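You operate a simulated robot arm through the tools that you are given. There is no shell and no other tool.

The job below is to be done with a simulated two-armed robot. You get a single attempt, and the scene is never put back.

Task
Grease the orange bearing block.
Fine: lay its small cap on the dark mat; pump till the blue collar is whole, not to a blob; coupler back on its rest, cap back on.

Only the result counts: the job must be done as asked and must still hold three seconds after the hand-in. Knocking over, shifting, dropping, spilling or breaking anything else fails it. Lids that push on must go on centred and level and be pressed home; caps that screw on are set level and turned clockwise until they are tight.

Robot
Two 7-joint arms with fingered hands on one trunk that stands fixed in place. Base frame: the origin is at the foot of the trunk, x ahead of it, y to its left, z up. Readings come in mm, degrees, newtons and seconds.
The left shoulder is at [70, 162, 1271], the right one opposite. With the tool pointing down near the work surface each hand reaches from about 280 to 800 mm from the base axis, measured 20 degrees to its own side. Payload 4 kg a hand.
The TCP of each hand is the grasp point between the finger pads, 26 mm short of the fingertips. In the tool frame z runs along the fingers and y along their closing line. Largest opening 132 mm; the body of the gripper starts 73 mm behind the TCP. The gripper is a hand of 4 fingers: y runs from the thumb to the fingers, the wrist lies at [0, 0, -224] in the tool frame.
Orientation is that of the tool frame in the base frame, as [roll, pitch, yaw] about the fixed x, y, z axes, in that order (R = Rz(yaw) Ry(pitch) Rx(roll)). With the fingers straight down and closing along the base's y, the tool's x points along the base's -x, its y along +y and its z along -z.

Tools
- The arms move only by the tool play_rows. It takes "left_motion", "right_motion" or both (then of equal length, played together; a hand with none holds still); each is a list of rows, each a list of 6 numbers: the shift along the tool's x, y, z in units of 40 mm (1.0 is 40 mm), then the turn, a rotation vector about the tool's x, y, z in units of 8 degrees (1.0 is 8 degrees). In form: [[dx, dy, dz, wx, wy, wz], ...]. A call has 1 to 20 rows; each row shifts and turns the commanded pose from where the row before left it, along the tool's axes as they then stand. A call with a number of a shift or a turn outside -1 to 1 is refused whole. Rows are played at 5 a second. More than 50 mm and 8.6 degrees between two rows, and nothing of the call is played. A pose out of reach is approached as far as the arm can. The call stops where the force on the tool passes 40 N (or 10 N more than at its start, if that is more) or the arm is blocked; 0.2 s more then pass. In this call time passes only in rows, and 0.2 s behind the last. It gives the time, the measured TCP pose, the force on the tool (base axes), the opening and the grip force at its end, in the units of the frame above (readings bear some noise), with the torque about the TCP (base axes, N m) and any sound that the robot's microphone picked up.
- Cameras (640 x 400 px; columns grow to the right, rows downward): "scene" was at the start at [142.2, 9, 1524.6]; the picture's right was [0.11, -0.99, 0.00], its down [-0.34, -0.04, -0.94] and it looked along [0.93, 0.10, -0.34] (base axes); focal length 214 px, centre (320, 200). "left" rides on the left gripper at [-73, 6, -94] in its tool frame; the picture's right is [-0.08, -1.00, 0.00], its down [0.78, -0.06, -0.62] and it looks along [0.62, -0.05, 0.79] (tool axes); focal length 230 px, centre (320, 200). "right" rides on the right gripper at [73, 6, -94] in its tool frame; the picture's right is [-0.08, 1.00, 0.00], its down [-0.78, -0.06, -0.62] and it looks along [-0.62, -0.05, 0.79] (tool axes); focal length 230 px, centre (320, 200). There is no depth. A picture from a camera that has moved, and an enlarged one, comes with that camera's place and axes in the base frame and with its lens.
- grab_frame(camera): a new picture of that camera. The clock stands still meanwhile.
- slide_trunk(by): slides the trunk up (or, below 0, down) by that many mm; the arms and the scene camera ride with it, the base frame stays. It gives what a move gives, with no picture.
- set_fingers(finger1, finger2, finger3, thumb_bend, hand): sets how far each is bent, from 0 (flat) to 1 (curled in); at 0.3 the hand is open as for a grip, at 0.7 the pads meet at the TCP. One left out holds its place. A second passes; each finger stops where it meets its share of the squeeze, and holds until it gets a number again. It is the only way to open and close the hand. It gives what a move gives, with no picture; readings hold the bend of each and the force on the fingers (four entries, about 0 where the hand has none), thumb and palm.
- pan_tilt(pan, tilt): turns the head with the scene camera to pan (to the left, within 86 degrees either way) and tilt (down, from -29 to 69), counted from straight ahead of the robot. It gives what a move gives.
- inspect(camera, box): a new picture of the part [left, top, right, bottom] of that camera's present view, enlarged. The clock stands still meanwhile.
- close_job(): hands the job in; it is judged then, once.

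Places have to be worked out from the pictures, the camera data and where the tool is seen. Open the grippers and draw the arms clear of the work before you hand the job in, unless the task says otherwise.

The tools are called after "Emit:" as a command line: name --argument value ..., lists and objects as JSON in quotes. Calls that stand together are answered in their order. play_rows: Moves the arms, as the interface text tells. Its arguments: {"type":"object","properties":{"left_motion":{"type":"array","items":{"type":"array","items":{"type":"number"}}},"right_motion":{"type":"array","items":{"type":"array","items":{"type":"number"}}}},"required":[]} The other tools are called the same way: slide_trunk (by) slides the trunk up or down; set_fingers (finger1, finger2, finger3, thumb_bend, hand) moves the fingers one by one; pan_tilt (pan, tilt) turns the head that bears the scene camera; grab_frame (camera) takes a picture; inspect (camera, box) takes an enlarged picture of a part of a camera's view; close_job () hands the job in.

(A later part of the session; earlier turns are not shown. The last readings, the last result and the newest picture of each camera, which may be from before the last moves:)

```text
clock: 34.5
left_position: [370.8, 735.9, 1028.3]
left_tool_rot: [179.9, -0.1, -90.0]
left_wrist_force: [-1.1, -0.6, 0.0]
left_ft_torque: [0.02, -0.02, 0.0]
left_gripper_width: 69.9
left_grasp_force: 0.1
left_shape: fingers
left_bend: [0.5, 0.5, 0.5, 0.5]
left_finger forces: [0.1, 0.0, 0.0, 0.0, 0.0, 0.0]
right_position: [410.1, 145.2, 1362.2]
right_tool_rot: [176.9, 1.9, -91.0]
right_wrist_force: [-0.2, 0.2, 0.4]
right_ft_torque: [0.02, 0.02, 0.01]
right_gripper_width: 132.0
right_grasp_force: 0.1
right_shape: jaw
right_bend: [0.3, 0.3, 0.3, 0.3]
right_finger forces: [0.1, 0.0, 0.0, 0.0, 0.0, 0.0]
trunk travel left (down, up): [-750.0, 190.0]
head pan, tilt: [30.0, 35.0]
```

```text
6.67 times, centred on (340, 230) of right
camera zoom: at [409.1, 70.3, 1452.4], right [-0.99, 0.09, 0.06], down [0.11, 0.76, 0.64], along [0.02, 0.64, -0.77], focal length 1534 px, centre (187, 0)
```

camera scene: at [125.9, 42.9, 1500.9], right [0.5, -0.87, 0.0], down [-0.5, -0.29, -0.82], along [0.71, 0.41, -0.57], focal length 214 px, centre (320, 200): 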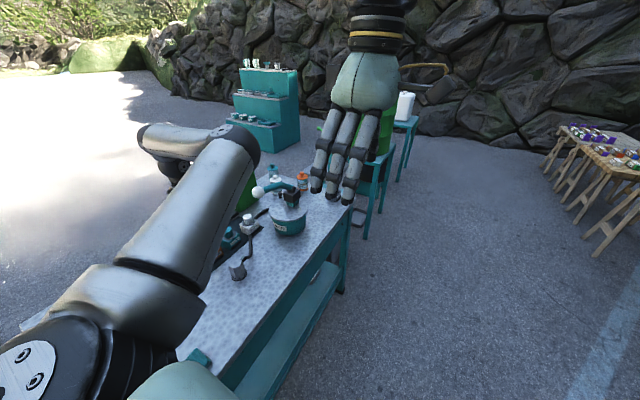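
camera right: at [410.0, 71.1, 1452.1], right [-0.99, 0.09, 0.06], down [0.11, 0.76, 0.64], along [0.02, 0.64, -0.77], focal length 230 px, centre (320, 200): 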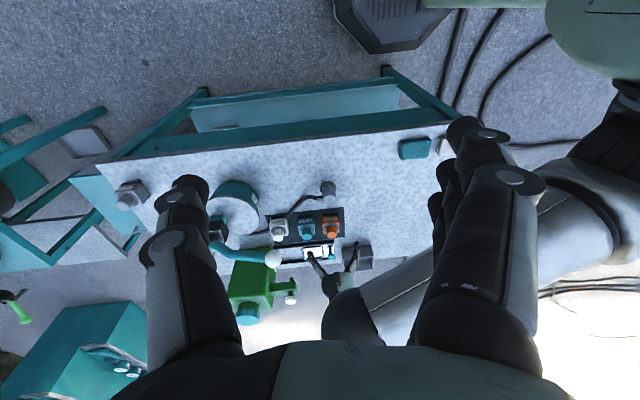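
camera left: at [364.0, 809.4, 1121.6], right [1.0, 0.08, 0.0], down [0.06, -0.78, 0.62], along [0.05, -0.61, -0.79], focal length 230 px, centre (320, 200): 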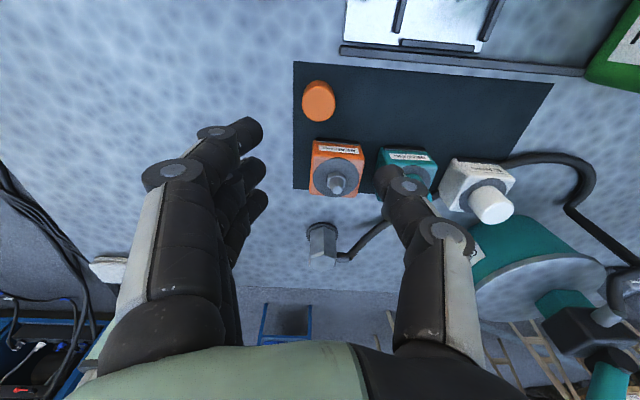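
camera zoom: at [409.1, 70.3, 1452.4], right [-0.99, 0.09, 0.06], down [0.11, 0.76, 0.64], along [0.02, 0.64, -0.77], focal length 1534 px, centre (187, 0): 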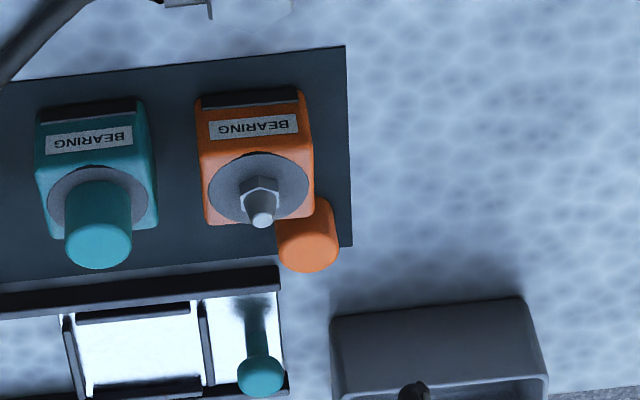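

The cap stands on the mat near its corner. Next the coupler: I turn the hand to yaw −150 (thumb on the 300° flat, fingers on the 120° flat, clear of the elbow) and move above it.

Emit:
play_rows --left_motion '[[0, 0, 0, 0, 0, 0.9375], [0, 0, 0, 0, 0, 0.9375], [0, 0, 0, 0, 0, 0.9375], [0, 0, 0, 0, 0, 0.9375], [0, 0, 0, 0, 0, 0.9375], [0, 0, 0, 0, 0, 0.9375], [0, 0, 0, 0, 0, 0.9375], [0, 0, 0, 0, 0, 0.9375], [0.4245, -0.95, 0, 0, 0, 0], [0.4245, -0.95, 0, 0, 0, 0], [0.4245, -0.95, 0, 0, 0, 0], [0.4245, -0.95, 0, 0, 0, 0], [0.4245, -0.95, 0, 0, 0, 0]]'

Emit:
grab_frame --camera "left"

Emit:
inspect --camera "right" --box '[270, 160, 390, 260]'

Emit:
grab_frame --camera "scene"

```text
clock: 37.3
left_position: [392.4, 526.0, 1028.0]
left_tool_rot: [179.8, 0.0, -150.0]
left_wrist_force: [0.6, -0.1, -0.3]
left_ft_torque: [-0.04, 0.0, 0.02]
left_gripper_width: 70.0
left_grasp_force: 0.2
left_shape: fingers
left_bend: [0.5, 0.5, 0.5, 0.5]
left_finger forces: [0.0, 0.0, 0.0, 0.0, 0.1, 0.0]
right_position: [410.6, 143.9, 1361.1]
right_tool_rot: [176.8, 2.0, -91.1]
right_wrist_force: [-0.3, -0.8, -1.3]
right_ft_torque: [0.0, 0.05, 0.0]
right_gripper_width: 131.8
right_grasp_force: 0.1
right_shape: jaw
right_bend: [0.3, 0.3, 0.3, 0.3]
right_finger forces: [0.0, 0.0, 0.0, 0.0, 0.0, 0.1]
trunk travel left (down, up): [-750.0, 190.0]
head pan, tilt: [30.0, 35.0]
```

```text
taken
camera left: at [452.2, 567.4, 1121.0], right [0.57, -0.82, 0.0], down [-0.65, -0.45, 0.62], along [-0.51, -0.35, -0.79], focal length 230 px, centre (320, 200)
```

left: 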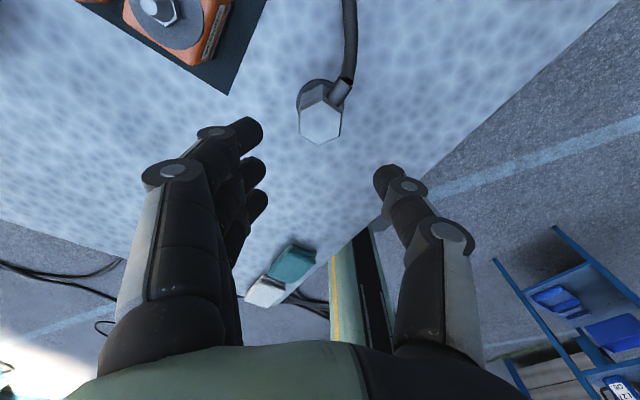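

```text
4.00 times, centred on (330, 210) of right
camera zoom: at [410.2, 68.2, 1452.2], right [-0.99, 0.09, 0.06], down [0.11, 0.76, 0.64], along [0.02, 0.64, -0.77], focal length 920 px, centre (280, 160)
```

zoom: 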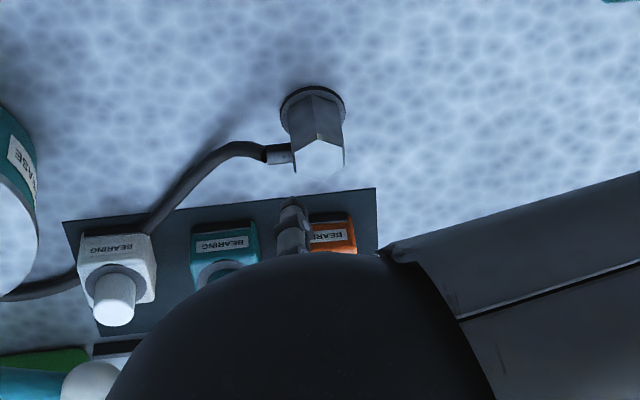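

```text
taken
camera scene: at [126.0, 39.9, 1501.0], right [0.5, -0.87, 0.0], down [-0.5, -0.28, -0.82], along [0.71, 0.41, -0.57], focal length 214 px, centre (320, 200)
```

scene: 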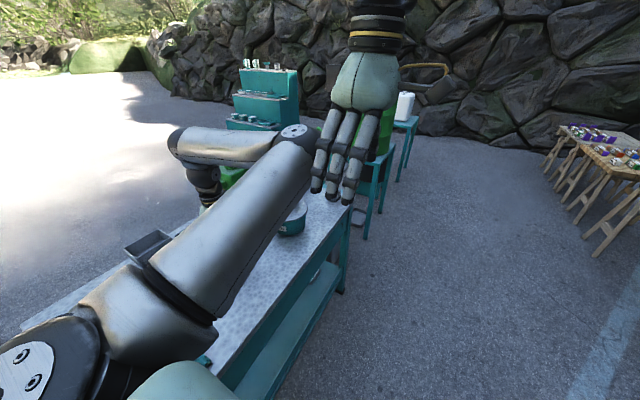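

The hand is above the coupler. I zoom in to refine its position from here.

Emit:
inspect --camera "left" --box '[270, 50, 370, 150]'

```text
4.00 times, centred on (320, 100) of left
camera zoom: at [452.2, 567.4, 1121.0], right [0.57, -0.82, 0.0], down [-0.65, -0.45, 0.62], along [-0.51, -0.35, -0.79], focal length 920 px, centre (320, 600)
```

zoom: 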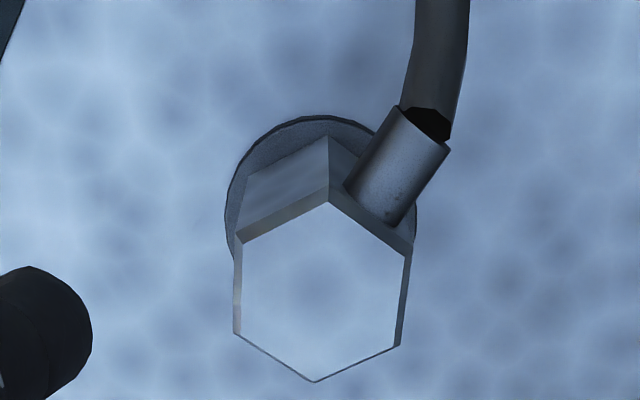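

The hexagon's top centre is at about (391, 524.5, 907), with its flats exactly across my closing line. I go down to TCP z≈940.

Emit:
play_rows --left_motion '[[0.0375, 0, 0.74, 0, 0, 0], [0, 0, 0.74, 0, 0, 0], [0, 0, 0.72, 0, 0, 0]]'

Emit:
grab_frame --camera "left"

Emit:
inspect --camera "right" --box '[280, 160, 370, 240]'

```text
clock: 38.1
left_position: [391.1, 529.8, 937.4]
left_tool_rot: [179.9, -0.1, -150.1]
left_wrist_force: [-0.6, -0.3, -1.0]
left_ft_torque: [-0.02, -0.02, -0.01]
left_gripper_width: 70.1
left_grasp_force: 0.1
left_shape: fingers
left_bend: [0.5, 0.5, 0.5, 0.5]
left_finger forces: [0.0, 0.0, 0.1, 0.1, 0.1, 0.0]
right_position: [412.8, 146.9, 1361.0]
right_tool_rot: [176.8, 1.8, -91.0]
right_wrist_force: [0.3, 0.4, 0.1]
right_ft_torque: [-0.02, 0.02, 0.01]
right_gripper_width: 132.0
right_grasp_force: 0.0
right_shape: jaw
right_bend: [0.3, 0.3, 0.3, 0.3]
right_finger forces: [0.0, 0.1, 0.0, 0.1, 0.1, 0.0]
trunk travel left (down, up): [-750.0, 190.0]
head pan, tilt: [30.0, 35.0]
```

```text
taken
camera left: at [451.7, 570.2, 1031.0], right [0.56, -0.83, 0.0], down [-0.65, -0.44, 0.62], along [-0.51, -0.35, -0.79], focal length 230 px, centre (320, 200)
```

left: 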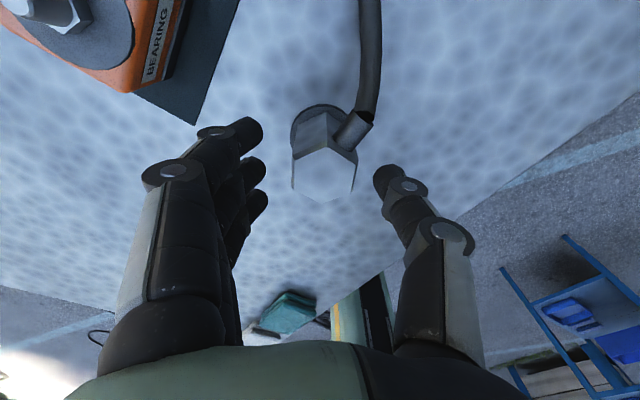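

```text
5.00 times, centred on (325, 200) of right
camera zoom: at [410.2, 72.1, 1452.0], right [-0.99, 0.09, 0.06], down [0.11, 0.76, 0.64], along [0.02, 0.64, -0.77], focal length 1150 px, centre (295, 200)
```

zoom: 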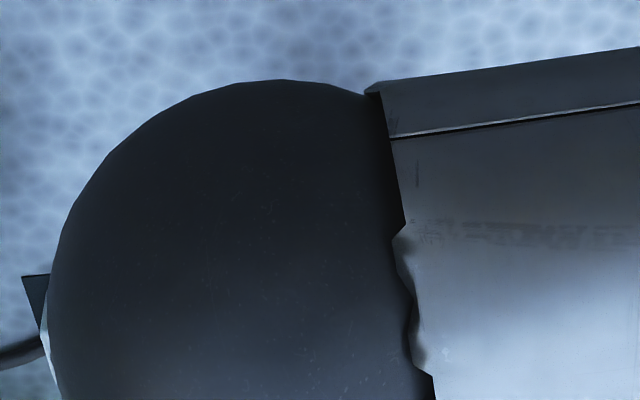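

The hand has settled at y≈529. I zoom in for the offset from the coupler.

Emit:
inspect --camera "left" --box '[220, 80, 420, 240]'

```text
2.50 times, centred on (320, 160) of left
camera zoom: at [451.7, 570.2, 1031.0], right [0.56, -0.83, 0.0], down [-0.65, -0.44, 0.62], along [-0.51, -0.35, -0.79], focal length 575 px, centre (320, 300)
```

zoom: 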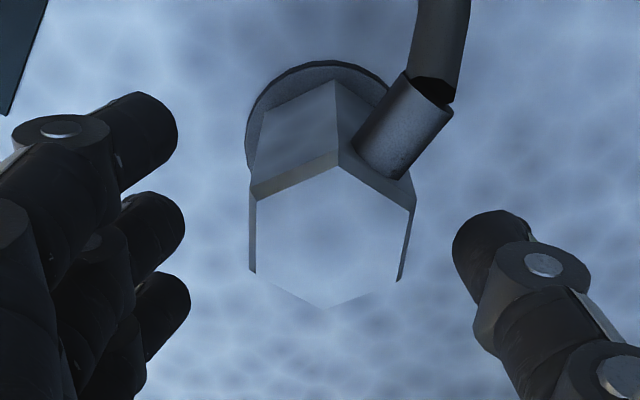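

The coupler lies 3.4 mm along tool x and −3 mm along tool y from the TCP. I correct that and go down to TCP z≈900.

Emit:
play_rows --left_motion '[[0.085, -0.075, 0.3, 0, 0, 0], [0, 0, 0.35, 0, 0, 0], [0, 0, 0.28, 0, 0, 0]]'

Emit:
inspect --camera "left" --box '[220, 80, 420, 240]'

```text
clock: 38.9
left_position: [390.5, 524.1, 902.5]
left_tool_rot: [180.0, 0.1, -150.1]
left_wrist_force: [-0.5, 0.3, -0.2]
left_ft_torque: [0.01, -0.02, -0.02]
left_gripper_width: 70.0
left_grasp_force: 0.0
left_shape: fingers
left_bend: [0.5, 0.5, 0.5, 0.5]
left_finger forces: [0.0, 0.0, 0.0, 0.1, 0.0, 0.0]
right_position: [410.1, 146.5, 1360.4]
right_tool_rot: [176.7, 1.9, -91.0]
right_wrist_force: [0.5, -0.7, -0.9]
right_ft_torque: [-0.02, 0.02, 0.03]
right_gripper_width: 131.9
right_grasp_force: 0.1
right_shape: jaw
right_bend: [0.3, 0.3, 0.3, 0.3]
right_finger forces: [0.0, 0.0, 0.0, 0.0, 0.1, 0.0]
trunk travel left (down, up): [-750.0, 190.0]
head pan, tilt: [30.0, 35.0]
```

```text
2.50 times, centred on (320, 160) of left
camera zoom: at [450.3, 565.3, 994.7], right [0.56, -0.83, 0.0], down [-0.65, -0.44, 0.62], along [-0.51, -0.35, -0.79], focal length 575 px, centre (320, 300)
```

zoom: 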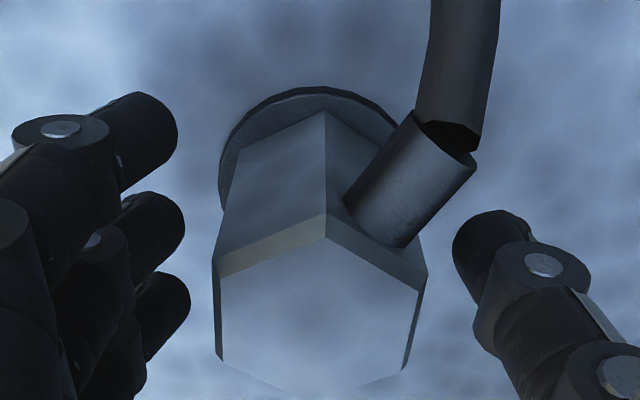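

The TCP is centred on the coupler within 1 mm. I nudge 1.5 mm away from the elbow and close gently.

Emit:
play_rows --left_motion '[[0.035, 0, 0, 0, 0, 0]]'

Emit:
set_fingers --hand "left" --finger1 0.58 --finger2 0.58 --finger3 0.58 --thumb_bend 0.58

Emit:
inspect --camera "left" --box '[220, 80, 420, 240]'

```text
clock: 39.3
left_position: [390.3, 523.4, 900.2]
left_tool_rot: [179.9, 0.0, -150.2]
left_wrist_force: [-0.1, -0.1, 0.5]
left_ft_torque: [0.0, -0.02, -0.02]
left_gripper_width: 70.1
left_grasp_force: 0.0
left_shape: fingers
left_bend: [0.5, 0.5, 0.5, 0.5]
left_finger forces: [0.0, 0.0, 0.0, 0.0, 0.0, 0.0]
right_position: [411.0, 146.0, 1359.8]
right_tool_rot: [176.8, 1.9, -91.0]
right_wrist_force: [0.0, 0.5, 0.6]
right_ft_torque: [0.02, 0.01, -0.01]
right_gripper_width: 132.1
right_grasp_force: 0.0
right_shape: jaw
right_bend: [0.3, 0.3, 0.3, 0.3]
right_finger forces: [0.0, 0.0, 0.0, 0.0, 0.1, 0.1]
trunk travel left (down, up): [-750.0, 190.0]
head pan, tilt: [30.0, 35.0]
```

```text
clock: 40.3
left_position: [388.4, 523.7, 900.5]
left_tool_rot: [180.0, -0.1, -150.1]
left_wrist_force: [0.4, 0.6, 0.7]
left_ft_torque: [-0.01, -0.02, 0.0]
left_gripper_width: 49.0
left_grasp_force: 0.1
left_shape: fingers
left_bend: [0.57, 0.57, 0.57, 0.57]
left_finger forces: [0.1, 0.1, 0.0, 0.0, 0.1, 0.0]
right_position: [410.9, 145.8, 1360.2]
right_tool_rot: [176.7, 1.8, -91.0]
right_wrist_force: [0.7, -0.9, -0.4]
right_ft_torque: [0.01, -0.01, -0.05]
right_gripper_width: 131.8
right_grasp_force: 0.1
right_shape: jaw
right_bend: [0.3, 0.3, 0.3, 0.3]
right_finger forces: [0.1, 0.0, 0.0, 0.1, 0.1, 0.1]
trunk travel left (down, up): [-750.0, 190.0]
head pan, tilt: [30.0, 35.0]
```

```text
2.50 times, centred on (320, 160) of left
camera zoom: at [449.0, 564.3, 994.7], right [0.56, -0.83, 0.0], down [-0.65, -0.44, 0.62], along [-0.51, -0.35, -0.79], focal length 575 px, centre (320, 300)
```

zoom: 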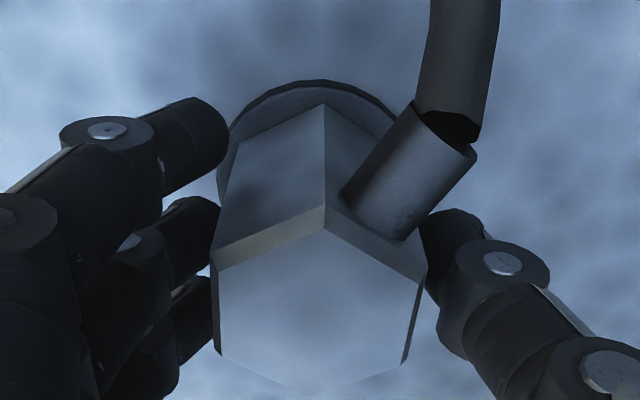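

At 49 mm the pads are just off the flats. I close to grip.

Emit:
set_fingers --hand "left" --finger1 0.6 --finger2 0.63 --finger3 0.6 --thumb_bend 0.63

Emit:
inspect --camera "left" --box '[220, 80, 420, 240]'

```text
clock: 41.3
left_position: [390.0, 522.6, 901.8]
left_tool_rot: [180.0, 0.1, -150.1]
left_wrist_force: [0.2, 0.7, -0.5]
left_ft_torque: [0.0, 0.0, 0.03]
left_gripper_width: 41.0
left_grasp_force: 4.0
left_shape: fingers
left_bend: [0.6, 0.58, 0.6, 0.61]
left_finger forces: [0.1, 4.3, 0.0, 0.0, 4.5, 0.0]
right_position: [411.0, 145.6, 1360.5]
right_tool_rot: [176.8, 2.0, -90.9]
right_wrist_force: [0.8, -0.3, -0.9]
right_ft_torque: [-0.01, 0.0, 0.02]
right_gripper_width: 131.8
right_grasp_force: 0.1
right_shape: jaw
right_bend: [0.3, 0.3, 0.3, 0.3]
right_finger forces: [0.1, 0.0, 0.0, 0.0, 0.1, 0.1]
trunk travel left (down, up): [-750.0, 190.0]
head pan, tilt: [30.0, 35.0]
```

```text
2.50 times, centred on (320, 160) of left
camera zoom: at [449.1, 564.3, 994.7], right [0.56, -0.83, 0.0], down [-0.65, -0.44, 0.62], along [-0.51, -0.35, -0.79], focal length 575 px, centre (320, 300)
```

zoom: 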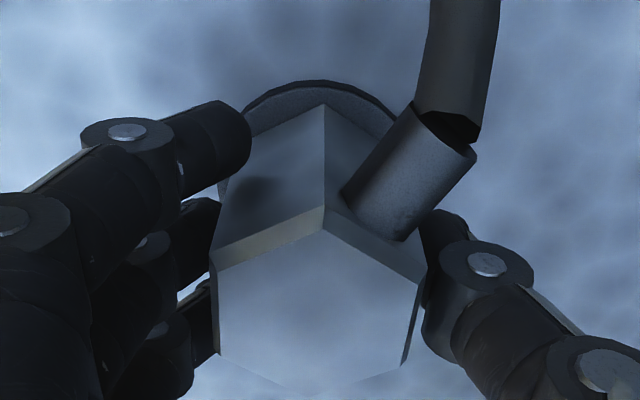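

It holds the flats (41 mm, 4.4 N) without moving the coupler. I firm up the grip.

Emit:
set_fingers --hand "left" --finger1 0.64 --finger2 0.68 --finger3 0.64 --thumb_bend 0.68

Emit:
inspect --camera "left" --box '[220, 80, 420, 240]'

```text
clock: 42.3
left_position: [389.6, 522.8, 901.4]
left_tool_rot: [180.0, -0.1, -150.1]
left_wrist_force: [-0.3, 0.9, -0.7]
left_ft_torque: [-0.01, 0.0, -0.02]
left_gripper_width: 35.2
left_grasp_force: 9.7
left_shape: fingers
left_bend: [0.62, 0.57, 0.64, 0.64]
left_finger forces: [1.1, 8.0, 0.0, 0.0, 9.7, 0.1]
right_position: [410.6, 147.1, 1360.8]
right_tool_rot: [176.9, 1.9, -91.0]
right_wrist_force: [0.1, -0.8, 0.4]
right_ft_torque: [0.02, -0.01, 0.0]
right_gripper_width: 131.7
right_grasp_force: 0.0
right_shape: jaw
right_bend: [0.3, 0.3, 0.3, 0.3]
right_finger forces: [0.0, 0.0, 0.0, 0.0, 0.1, 0.1]
trunk travel left (down, up): [-750.0, 190.0]
head pan, tilt: [30.0, 35.0]
```

```text
2.50 times, centred on (320, 160) of left
camera zoom: at [449.1, 564.3, 994.7], right [0.56, -0.83, 0.0], down [-0.65, -0.44, 0.62], along [-0.51, -0.35, -0.79], focal length 575 px, centre (320, 300)
```

zoom: 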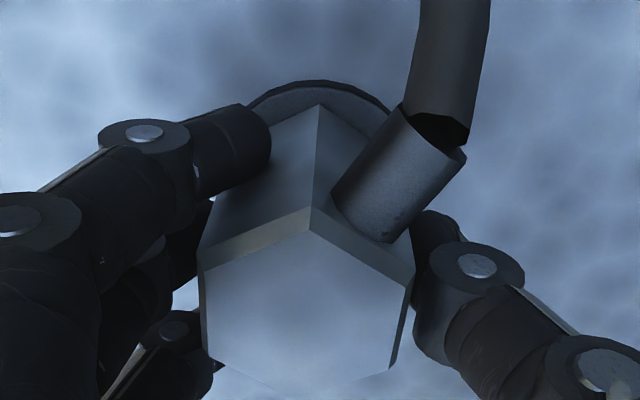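

The coupler leans about 3° toward the fingers now; its base is still on the rest. I lift 4 mm first and read the force.

Emit:
play_rows --left_motion '[[0, 0, -0.05, 0, 0, 0], [0, 0, -0.05, 0, 0, 0]]'

Emit:
inspect --camera "left" --box '[220, 80, 420, 240]'

```text
clock: 42.9
left_position: [389.3, 524.5, 905.6]
left_tool_rot: [-179.9, 0.0, -150.1]
left_wrist_force: [-0.3, 0.1, -1.3]
left_ft_torque: [0.02, 0.02, 0.02]
left_gripper_width: 35.2
left_grasp_force: 9.1
left_shape: fingers
left_bend: [0.62, 0.57, 0.64, 0.64]
left_finger forces: [1.2, 8.3, 0.1, 0.0, 9.5, 0.0]
right_position: [410.9, 146.2, 1360.4]
right_tool_rot: [176.9, 1.9, -91.0]
right_wrist_force: [-0.1, -0.4, 1.2]
right_ft_torque: [0.02, -0.01, -0.01]
right_gripper_width: 132.1
right_grasp_force: 0.0
right_shape: jaw
right_bend: [0.3, 0.3, 0.3, 0.3]
right_finger forces: [0.1, 0.0, 0.1, 0.0, 0.0, 0.0]
trunk travel left (down, up): [-750.0, 190.0]
head pan, tilt: [30.0, 35.0]
```

```text
2.50 times, centred on (320, 160) of left
camera zoom: at [449.1, 564.8, 998.6], right [0.56, -0.83, 0.0], down [-0.65, -0.44, 0.62], along [-0.51, -0.35, -0.79], focal length 575 px, centre (320, 300)
```

zoom: 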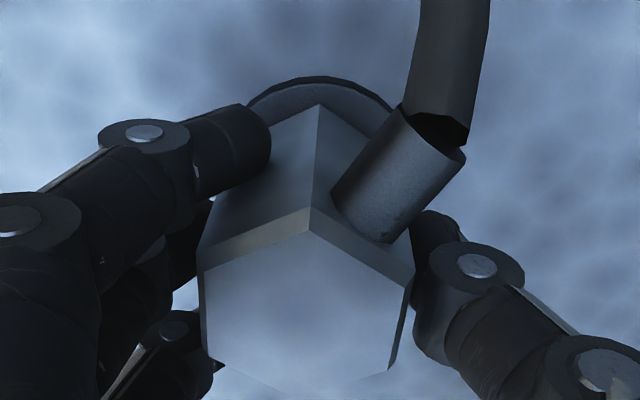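

It lifts freely (about 1 N of weight). I raise it 85 mm and look at the hose and rest.

Emit:
play_rows --left_motion '[[0, 0, -0.3, 0, 0, 0], [0, 0, -0.5, 0, 0, 0], [0, 0, -0.6, 0, 0, 0], [0, 0, -0.7, 0, 0, 0]]'

Emit:
grab_frame --camera "left"

Emit:
grab_frame --camera "right"

```text
clock: 43.9
left_position: [388.2, 522.5, 990.1]
left_tool_rot: [-180.0, 0.0, -150.1]
left_wrist_force: [0.7, -0.2, -0.8]
left_ft_torque: [0.02, -0.02, -0.01]
left_gripper_width: 35.2
left_grasp_force: 8.7
left_shape: fingers
left_bend: [0.62, 0.57, 0.64, 0.64]
left_finger forces: [1.2, 8.4, 0.0, 0.0, 9.5, 0.0]
right_position: [411.3, 145.5, 1359.8]
right_tool_rot: [176.9, 1.8, -91.0]
right_wrist_force: [-0.6, 0.6, 0.0]
right_ft_torque: [0.05, 0.02, -0.02]
right_gripper_width: 131.9
right_grasp_force: 0.0
right_shape: jaw
right_bend: [0.3, 0.3, 0.3, 0.3]
right_finger forces: [0.1, 0.0, 0.1, 0.1, 0.0, 0.0]
trunk travel left (down, up): [-750.0, 190.0]
head pan, tilt: [30.0, 35.0]
```

```text
taken
camera left: at [448.9, 564.1, 1083.3], right [0.56, -0.83, 0.0], down [-0.65, -0.44, 0.62], along [-0.51, -0.35, -0.79], focal length 230 px, centre (320, 200)
```

left: 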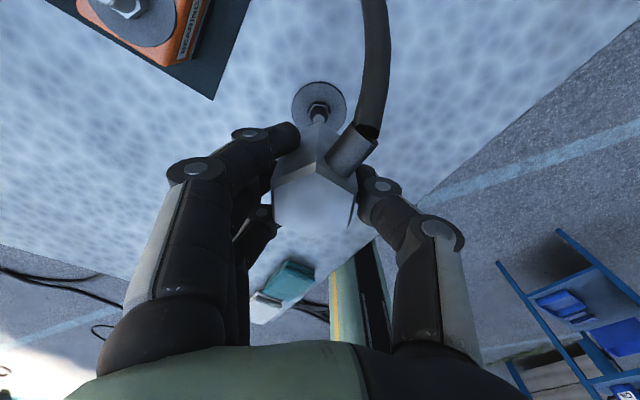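

```text
taken
camera right: at [409.3, 70.5, 1452.3], right [-0.99, 0.09, 0.06], down [0.11, 0.76, 0.64], along [0.02, 0.64, -0.77], focal length 230 px, centre (320, 200)
```

right: 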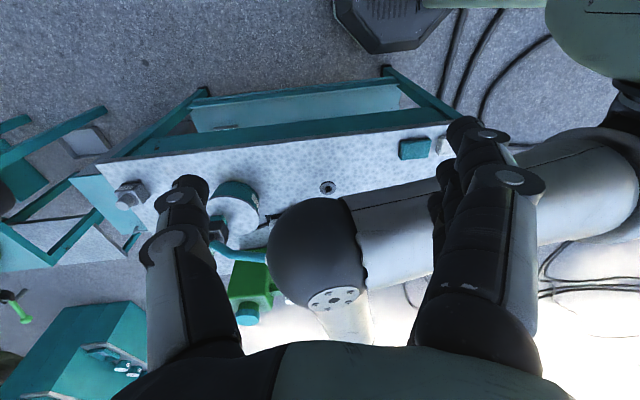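

The rest is a disc with a peg. I zoom in to note the rest's exact place for the return, and the nipple.

Emit:
inspect --camera "left" --box '[270, 70, 370, 150]'

Emit:
inspect --camera "right" --box '[300, 170, 350, 210]'

```text
5.00 times, centred on (320, 110) of left
camera zoom: at [448.9, 564.1, 1083.3], right [0.56, -0.83, 0.0], down [-0.65, -0.44, 0.62], along [-0.51, -0.35, -0.79], focal length 1150 px, centre (320, 650)
```

zoom: 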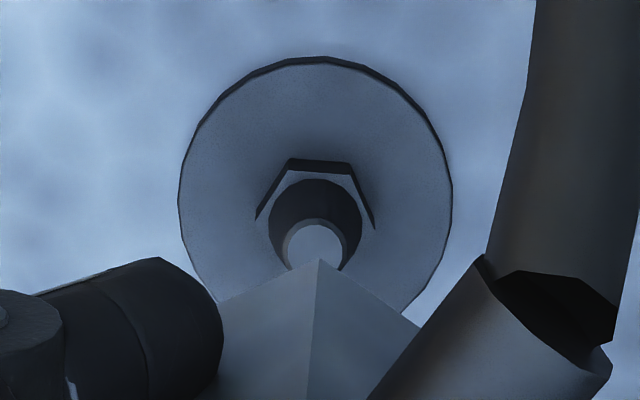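

```text
10.00 times, centred on (325, 190) of right
camera zoom: at [409.3, 70.5, 1452.3], right [-0.99, 0.09, 0.06], down [0.11, 0.76, 0.64], along [0.02, 0.64, -0.77], focal length 2301 px, centre (270, 300)
```

zoom: 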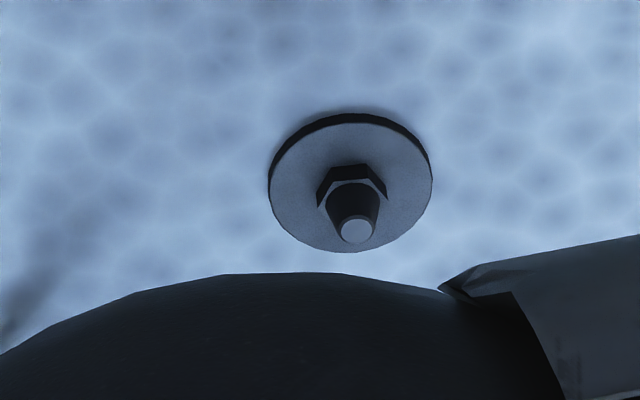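

The rest has a nipple with a hex foot just like the block's; its centre is about (392.8, 523.5). The left elbow blocks the right camera, so I lower the right hand and tilt it to look flatter at the block from below the elbow.

Emit:
play_rows --right_motion '[[0, -0.083, 0.9, 0, 0, 0], [0, -0.083, 0.9, 0, 0, 0], [0, -0.083, 0.9, 0, 0, 0], [0, -0.083, 0.9, 0, 0, 0], [0, -0.083, 0.9, 0, 0, 0], [0, -0.083, 0.9, 0, 0, 0], [0, 0, 0, 0, -0.78, 0], [0, 0, 0, 0, -0.78, 0], [0, 0, 0, 0, -0.78, 0], [0, 0, 0, 0, -0.78, 0]]'

Emit:
grab_frame --camera "right"

Emit:
grab_frame --camera "scene"

```text
clock: 46.1
left_position: [390.9, 522.6, 990.7]
left_tool_rot: [179.9, 0.0, -150.2]
left_wrist_force: [-0.5, -0.4, -2.2]
left_ft_torque: [-0.01, 0.0, -0.02]
left_gripper_width: 35.2
left_grasp_force: 9.5
left_shape: fingers
left_bend: [0.62, 0.57, 0.64, 0.64]
left_finger forces: [1.2, 8.3, 0.0, 0.1, 9.6, 0.0]
right_position: [420.3, 151.4, 1144.2]
right_tool_rot: [176.3, 27.1, -92.5]
right_wrist_force: [-0.7, 0.7, 0.3]
right_ft_torque: [0.01, -0.07, -0.03]
right_gripper_width: 132.0
right_grasp_force: 0.0
right_shape: jaw
right_bend: [0.3, 0.3, 0.3, 0.3]
right_finger forces: [0.1, 0.0, 0.0, 0.0, 0.0, 0.0]
trunk travel left (down, up): [-750.0, 190.0]
head pan, tilt: [30.0, 35.0]
```

```text
taken
camera right: at [416.4, 44.7, 1193.9], right [-0.99, 0.09, 0.09], down [0.12, 0.42, 0.9], along [0.04, 0.91, -0.42], focal length 230 px, centre (320, 200)
```

right: 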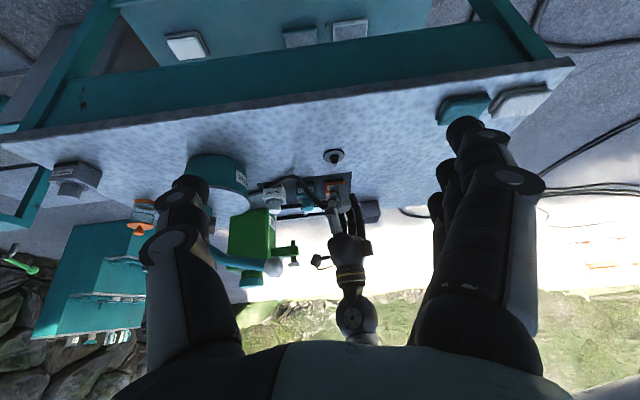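

```text
taken
camera scene: at [126.8, 40.5, 1501.0], right [0.5, -0.87, 0.0], down [-0.5, -0.29, -0.82], along [0.71, 0.41, -0.57], focal length 214 px, centre (320, 200)
```

scene: 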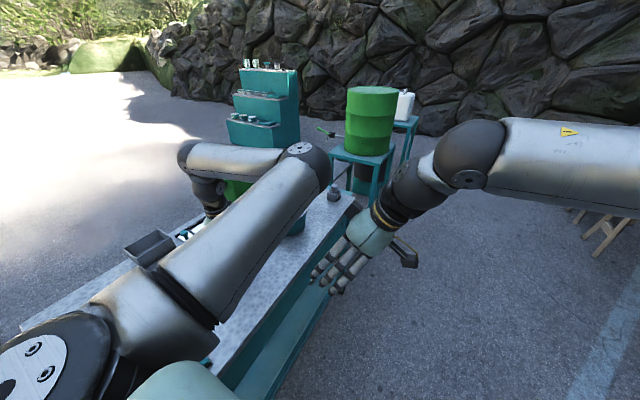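

Now the right camera has a clear, flat view (inverted) under the left elbow. I zoom on the coupler in hand, the rest and the block.

Emit:
inspect --camera "right" --box '[270, 140, 390, 260]'

Emit:
inspect --camera "right" --box '[310, 175, 360, 225]'

```text
3.33 times, centred on (330, 200) of right
camera zoom: at [416.4, 44.7, 1193.9], right [-0.99, 0.09, 0.09], down [0.12, 0.42, 0.9], along [0.04, 0.91, -0.42], focal length 767 px, centre (287, 200)
```

zoom: 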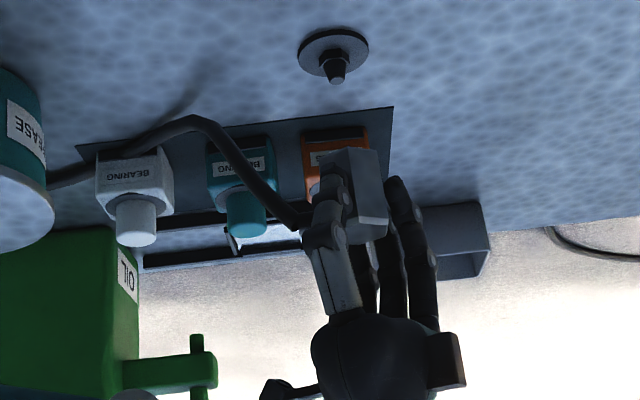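

```text
8.00 times, centred on (335, 200) of right
camera zoom: at [416.4, 44.7, 1193.9], right [-0.99, 0.09, 0.09], down [0.12, 0.42, 0.9], along [0.04, 0.91, -0.42], focal length 1841 px, centre (200, 200)
```

zoom: 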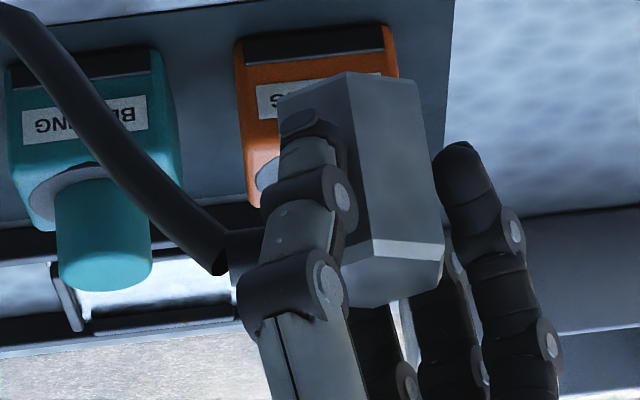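

The view shows the coupler leaning about 5–6° (top toward −x). I raise it a little, turn it −60° so the elbow points toward the pot side, and carry it over the nipple.

Emit:
play_rows --left_motion '[[0, 0, -0.3, 0, 0, 0], [0, 0, 0, 0, 0, 0.9375], [0, 0, 0, 0, 0, 0.9375], [0, 0, 0, 0, 0, 0.9375], [0, 0, 0, 0, 0, 0.9375], [0, 0, 0, 0, 0, 0.9375], [0, 0, 0, 0, 0, 0.9375], [0, 0, 0, 0, 0, 0.9375], [0, 0, 0, 0, 0, 0.9375]]'

Emit:
inspect --camera "right" --box '[270, 140, 390, 260]'

Emit:
grab_frame --camera "left"

```text
clock: 48.1
left_position: [390.2, 523.2, 1001.7]
left_tool_rot: [-180.0, 0.0, 149.9]
left_wrist_force: [0.5, -0.4, -2.0]
left_ft_torque: [-0.01, -0.03, 0.01]
left_gripper_width: 35.3
left_grasp_force: 9.6
left_shape: fingers
left_bend: [0.62, 0.57, 0.64, 0.64]
left_finger forces: [1.3, 8.3, 0.1, 0.0, 9.4, 0.0]
right_position: [418.5, 153.7, 1143.7]
right_tool_rot: [176.4, 26.8, -92.5]
right_wrist_force: [0.9, 0.2, 0.3]
right_ft_torque: [0.02, 0.0, 0.0]
right_gripper_width: 132.1
right_grasp_force: 0.0
right_shape: jaw
right_bend: [0.3, 0.3, 0.3, 0.3]
right_finger forces: [0.0, 0.0, 0.1, 0.0, 0.0, 0.0]
trunk travel left (down, up): [-750.0, 190.0]
head pan, tilt: [30.0, 35.0]
```

```text
3.33 times, centred on (330, 200) of right
camera zoom: at [415.6, 46.8, 1194.2], right [-0.99, 0.08, 0.09], down [0.12, 0.42, 0.9], along [0.04, 0.9, -0.43], focal length 767 px, centre (287, 200)
```

zoom: 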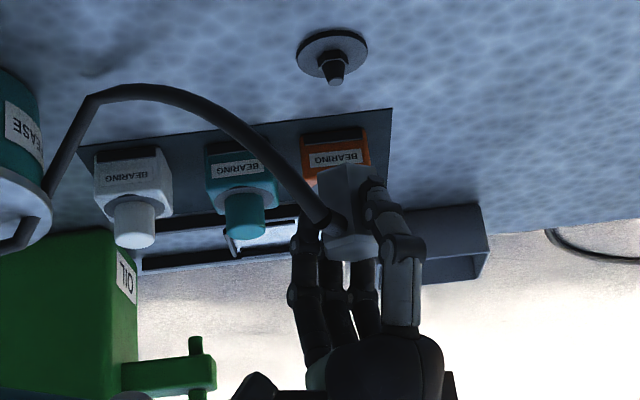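

```text
taken
camera left: at [455.1, 491.3, 1094.7], right [-0.43, -0.9, 0.0], down [-0.71, 0.34, 0.62], along [-0.56, 0.27, -0.79], focal length 230 px, centre (320, 200)
```

left: 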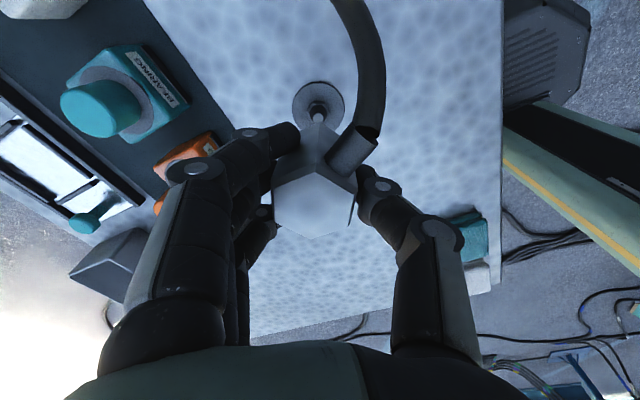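

Elbow now points toward −60°. I carry it over to the block.

Emit:
play_rows --left_motion '[[0.422, 0.771, 0, 0, 0, 0], [0.422, 0.771, 0, 0, 0, 0], [0.422, 0.771, 0, 0, 0, 0], [0.422, 0.771, 0, 0, 0, 0]]'

Emit:
inspect --camera "right" --box '[270, 140, 390, 260]'

Emit:
grab_frame --camera "left"

```text
clock: 49.1
left_position: [392.7, 666.0, 1000.4]
left_tool_rot: [-179.8, 0.0, 150.1]
left_wrist_force: [-0.1, 0.1, -2.2]
left_ft_torque: [-0.01, 0.02, 0.02]
left_gripper_width: 35.0
left_grasp_force: 9.1
left_shape: fingers
left_bend: [0.62, 0.57, 0.64, 0.64]
left_finger forces: [1.1, 8.5, 0.0, 0.1, 9.4, 0.0]
right_position: [418.3, 155.5, 1142.5]
right_tool_rot: [176.5, 26.7, -92.6]
right_wrist_force: [0.1, -0.7, 0.5]
right_ft_torque: [-0.04, -0.01, -0.02]
right_gripper_width: 131.9
right_grasp_force: 0.0
right_shape: jaw
right_bend: [0.3, 0.3, 0.3, 0.3]
right_finger forces: [0.0, 0.1, 0.0, 0.0, 0.0, 0.0]
trunk travel left (down, up): [-750.0, 190.0]
head pan, tilt: [30.0, 35.0]
```

```text
3.33 times, centred on (330, 200) of right
camera zoom: at [415.2, 49.0, 1194.2], right [-0.99, 0.09, 0.09], down [0.12, 0.42, 0.9], along [0.04, 0.9, -0.43], focal length 767 px, centre (287, 200)
```

zoom: 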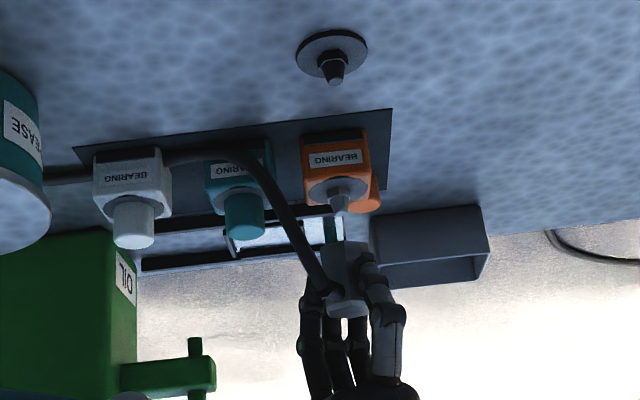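

```text
taken
camera left: at [458.6, 634.2, 1092.6], right [-0.43, -0.9, 0.0], down [-0.71, 0.34, 0.62], along [-0.56, 0.26, -0.79], focal length 230 px, centre (320, 200)
```

left: 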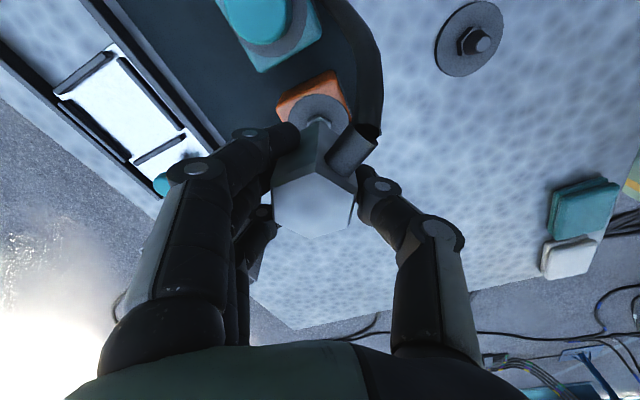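

The coupler is above the nipple. I now level it with a small tilt of the hand and look again.

Emit:
play_rows --left_motion '[[0, 0, 0, -0.31, 0.255, 0], [0, 0, 0, -0.31, 0.255, 0]]'

Emit:
inspect --camera "right" --box '[310, 175, 360, 250]'

Emit:
inspect --camera "left" --box '[240, 60, 400, 260]'

```text
clock: 49.7
left_position: [393.3, 663.2, 1000.2]
left_tool_rot: [175.0, -4.1, 150.1]
left_wrist_force: [-0.2, -0.5, -1.0]
left_ft_torque: [-0.01, 0.03, 0.01]
left_gripper_width: 35.0
left_grasp_force: 9.4
left_shape: fingers
left_bend: [0.62, 0.57, 0.64, 0.64]
left_finger forces: [1.3, 8.4, 0.0, 0.0, 9.5, 0.0]
right_position: [419.7, 153.3, 1142.5]
right_tool_rot: [176.4, 26.8, -92.5]
right_wrist_force: [0.6, -1.1, 0.4]
right_ft_torque: [0.0, 0.02, 0.0]
right_gripper_width: 132.1
right_grasp_force: 0.0
right_shape: jaw
right_bend: [0.3, 0.3, 0.3, 0.3]
right_finger forces: [0.0, 0.0, 0.0, 0.0, 0.0, 0.1]
trunk travel left (down, up): [-750.0, 190.0]
head pan, tilt: [30.0, 35.0]
```

```text
5.33 times, centred on (335, 212) of right
camera zoom: at [415.9, 46.9, 1194.1], right [-0.99, 0.08, 0.09], down [0.12, 0.42, 0.9], along [0.04, 0.9, -0.43], focal length 1227 px, centre (240, 133)
```

zoom: 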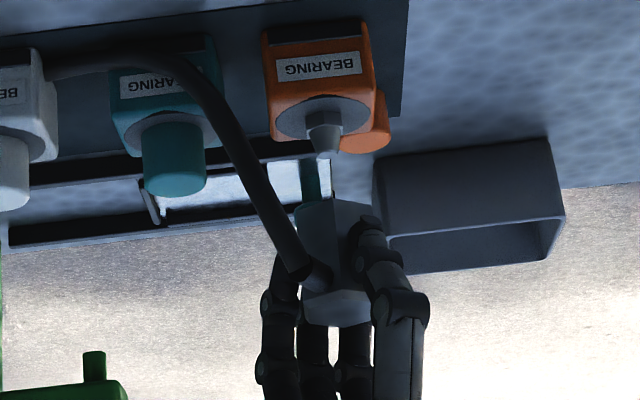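

```text
2.00 times, centred on (320, 160) of left
camera zoom: at [460.6, 622.1, 1088.8], right [-0.43, -0.9, -0.09], down [-0.7, 0.27, 0.66], along [-0.57, 0.35, -0.74], focal length 460 px, centre (320, 280)
```

zoom: 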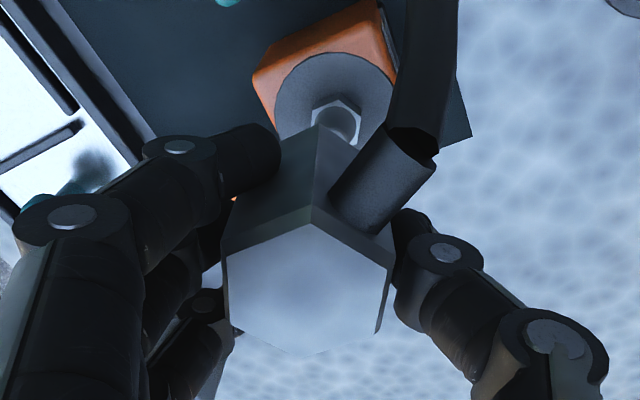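

Checking the edges against the vertical vanishing point, I over-corrected: the coupler was nearly upright in the grip. I take most of that tilt back and re-measure.

Emit:
play_rows --left_motion '[[0, 0, 0, 0.24, -0.255, 0], [0, 0, 0, 0.24, -0.255, 0]]'

Emit:
inspect --camera "right" --box '[320, 205, 345, 235]'

Emit:
inspect --camera "left" --box '[260, 80, 380, 240]'

```text
clock: 50.3
left_position: [394.0, 663.8, 1002.1]
left_tool_rot: [179.1, 0.1, 149.9]
left_wrist_force: [0.5, -0.5, -1.1]
left_ft_torque: [0.02, -0.02, 0.0]
left_gripper_width: 34.7
left_grasp_force: 9.8
left_shape: fingers
left_bend: [0.62, 0.57, 0.64, 0.64]
left_finger forces: [1.2, 8.4, 0.0, 0.0, 9.5, 0.1]
right_position: [419.0, 153.2, 1144.8]
right_tool_rot: [176.5, 26.8, -92.5]
right_wrist_force: [0.6, 0.3, -0.2]
right_ft_torque: [0.02, 0.05, 0.01]
right_gripper_width: 132.0
right_grasp_force: 0.0
right_shape: jaw
right_bend: [0.3, 0.3, 0.3, 0.3]
right_finger forces: [0.1, 0.0, 0.0, 0.0, 0.0, 0.0]
trunk travel left (down, up): [-750.0, 190.0]
head pan, tilt: [30.0, 35.0]
```

```text
13.33 times, centred on (332, 220) of right
camera zoom: at [415.1, 47.4, 1194.3], right [-0.99, 0.09, 0.09], down [0.12, 0.42, 0.9], along [0.04, 0.9, -0.43], focal length 3068 px, centre (153, -67)
```

zoom: 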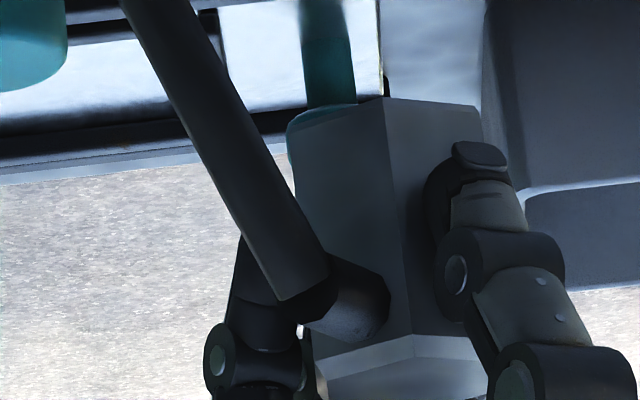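

```text
2.50 times, centred on (320, 160) of left
camera zoom: at [457.0, 631.0, 1094.4], right [-0.43, -0.9, -0.02], down [-0.72, 0.33, 0.62], along [-0.55, 0.28, -0.79], focal length 575 px, centre (320, 300)
```

zoom: 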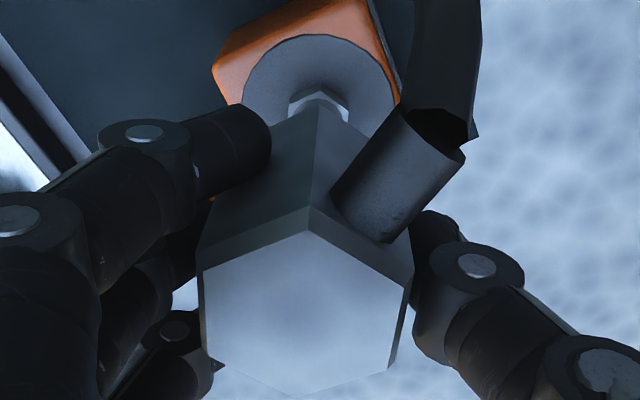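

Now the coupler is level within about 1°. I check lateral alignment with the nipple in the right view.

Emit:
inspect --camera "right" --box '[315, 185, 355, 235]'

```text
8.00 times, centred on (335, 210) of right
camera zoom: at [415.1, 47.4, 1194.3], right [-0.99, 0.09, 0.09], down [0.12, 0.42, 0.9], along [0.04, 0.9, -0.43], focal length 1841 px, centre (200, 120)
```

zoom: 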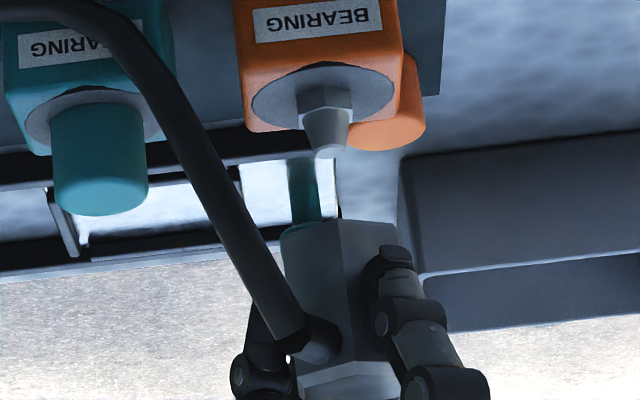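

Laterally the coupler lines up within about 1 mm. I correct slightly and go down 30 mm to just above the nipple tip.

Emit:
play_rows --left_motion '[[-0.012, -0.031, 0.375, 0, 0, 0], [0, -0.006, 0.375, 0, 0, 0]]'

Emit:
inspect --camera "right" --box '[315, 185, 355, 235]'

Emit:
inspect --camera "left" --box '[260, 80, 380, 240]'

```text
clock: 50.9
left_position: [393.4, 662.6, 970.0]
left_tool_rot: [179.0, 0.0, 150.0]
left_wrist_force: [0.7, 0.1, -1.1]
left_ft_torque: [-0.01, 0.02, 0.01]
left_gripper_width: 35.0
left_grasp_force: 9.6
left_shape: fingers
left_bend: [0.62, 0.57, 0.64, 0.64]
left_finger forces: [1.3, 8.3, 0.1, 0.0, 9.4, 0.1]
right_position: [418.9, 154.3, 1141.6]
right_tool_rot: [176.4, 26.8, -92.6]
right_wrist_force: [0.4, 0.4, -0.6]
right_ft_torque: [0.02, 0.01, -0.02]
right_gripper_width: 131.9
right_grasp_force: 0.0
right_shape: jaw
right_bend: [0.3, 0.3, 0.3, 0.3]
right_finger forces: [0.0, 0.0, 0.0, 0.0, 0.0, 0.0]
trunk travel left (down, up): [-750.0, 190.0]
head pan, tilt: [30.0, 35.0]
```

```text
8.00 times, centred on (335, 210) of right
camera zoom: at [415.8, 47.4, 1194.1], right [-0.99, 0.08, 0.09], down [0.12, 0.42, 0.9], along [0.04, 0.9, -0.43], focal length 1841 px, centre (200, 120)
```

zoom: 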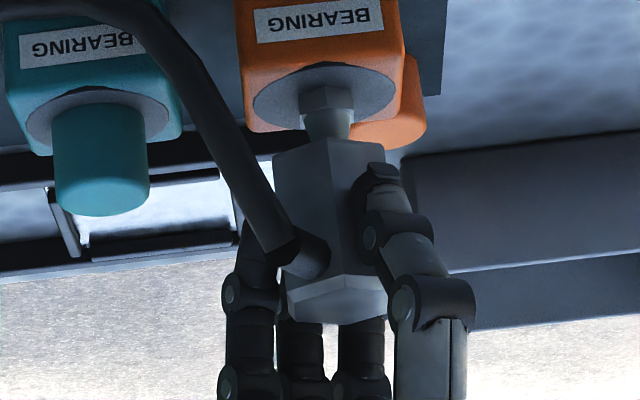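

```text
2.50 times, centred on (320, 160) of left
camera zoom: at [457.6, 629.7, 1063.6], right [-0.43, -0.9, -0.02], down [-0.72, 0.33, 0.62], along [-0.55, 0.28, -0.79], focal length 575 px, centre (320, 300)
```

zoom: 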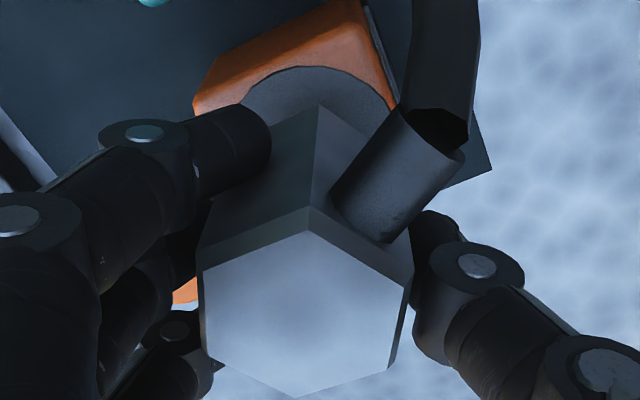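

Alignment looks good within about 1 mm in both views. I lower slowly, watching the force.

Emit:
play_rows --left_motion '[[-0.015, -0.002, 0.1, 0, 0, 0], [0, -0.002, 0.1, 0, 0, 0]]'

Emit:
play_rows --left_motion '[[0, -0.001, 0.08, 0, 0, 0], [0, -0.001, 0.04, 0, 0, 0]]'

Emit:
inspect --camera "right" --box '[315, 185, 355, 235]'

```text
clock: 51.5
left_position: [394.8, 662.8, 964.0]
left_tool_rot: [178.8, 0.1, 149.9]
left_wrist_force: [-0.6, 0.3, -1.9]
left_ft_torque: [0.0, -0.04, -0.03]
left_gripper_width: 35.0
left_grasp_force: 9.3
left_shape: fingers
left_bend: [0.62, 0.57, 0.64, 0.64]
left_finger forces: [1.2, 8.4, 0.0, 0.0, 9.4, 0.1]
right_position: [418.9, 154.2, 1143.3]
right_tool_rot: [176.4, 26.8, -92.5]
right_wrist_force: [0.2, -0.1, 0.0]
right_ft_torque: [-0.04, -0.01, 0.03]
right_gripper_width: 131.9
right_grasp_force: 0.2
right_shape: jaw
right_bend: [0.3, 0.3, 0.3, 0.3]
right_finger forces: [0.0, 0.1, 0.1, 0.0, 0.0, 0.0]
trunk travel left (down, up): [-750.0, 190.0]
head pan, tilt: [30.0, 35.0]
```

```text
clock: 52.1
left_position: [392.4, 662.0, 957.9]
left_tool_rot: [178.9, -0.1, 149.9]
left_wrist_force: [0.5, -0.6, -1.5]
left_ft_torque: [0.0, -0.01, 0.0]
left_gripper_width: 34.7
left_grasp_force: 9.3
left_shape: fingers
left_bend: [0.62, 0.57, 0.64, 0.64]
left_finger forces: [1.1, 8.4, 0.1, 0.1, 9.5, 0.1]
right_position: [420.2, 153.4, 1143.9]
right_tool_rot: [176.4, 26.9, -92.5]
right_wrist_force: [0.2, -0.2, 0.2]
right_ft_torque: [0.0, 0.0, 0.0]
right_gripper_width: 131.7
right_grasp_force: 0.1
right_shape: jaw
right_bend: [0.3, 0.3, 0.3, 0.3]
right_finger forces: [0.0, 0.1, 0.0, 0.1, 0.1, 0.0]
trunk travel left (down, up): [-750.0, 190.0]
head pan, tilt: [30.0, 35.0]
```

```text
8.00 times, centred on (335, 210) of right
camera zoom: at [415.7, 46.9, 1194.1], right [-0.99, 0.09, 0.09], down [0.12, 0.42, 0.9], along [0.04, 0.9, -0.43], focal length 1841 px, centre (200, 120)
```

zoom: 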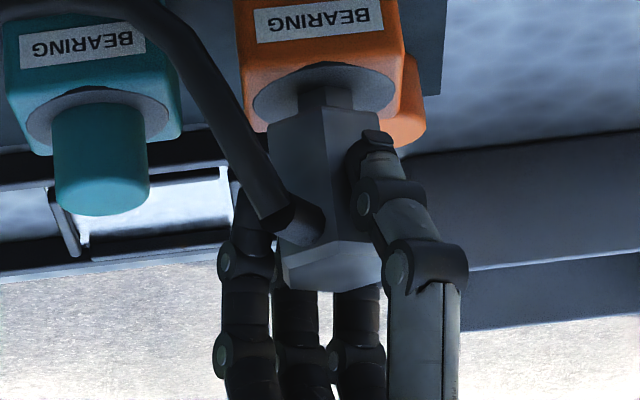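

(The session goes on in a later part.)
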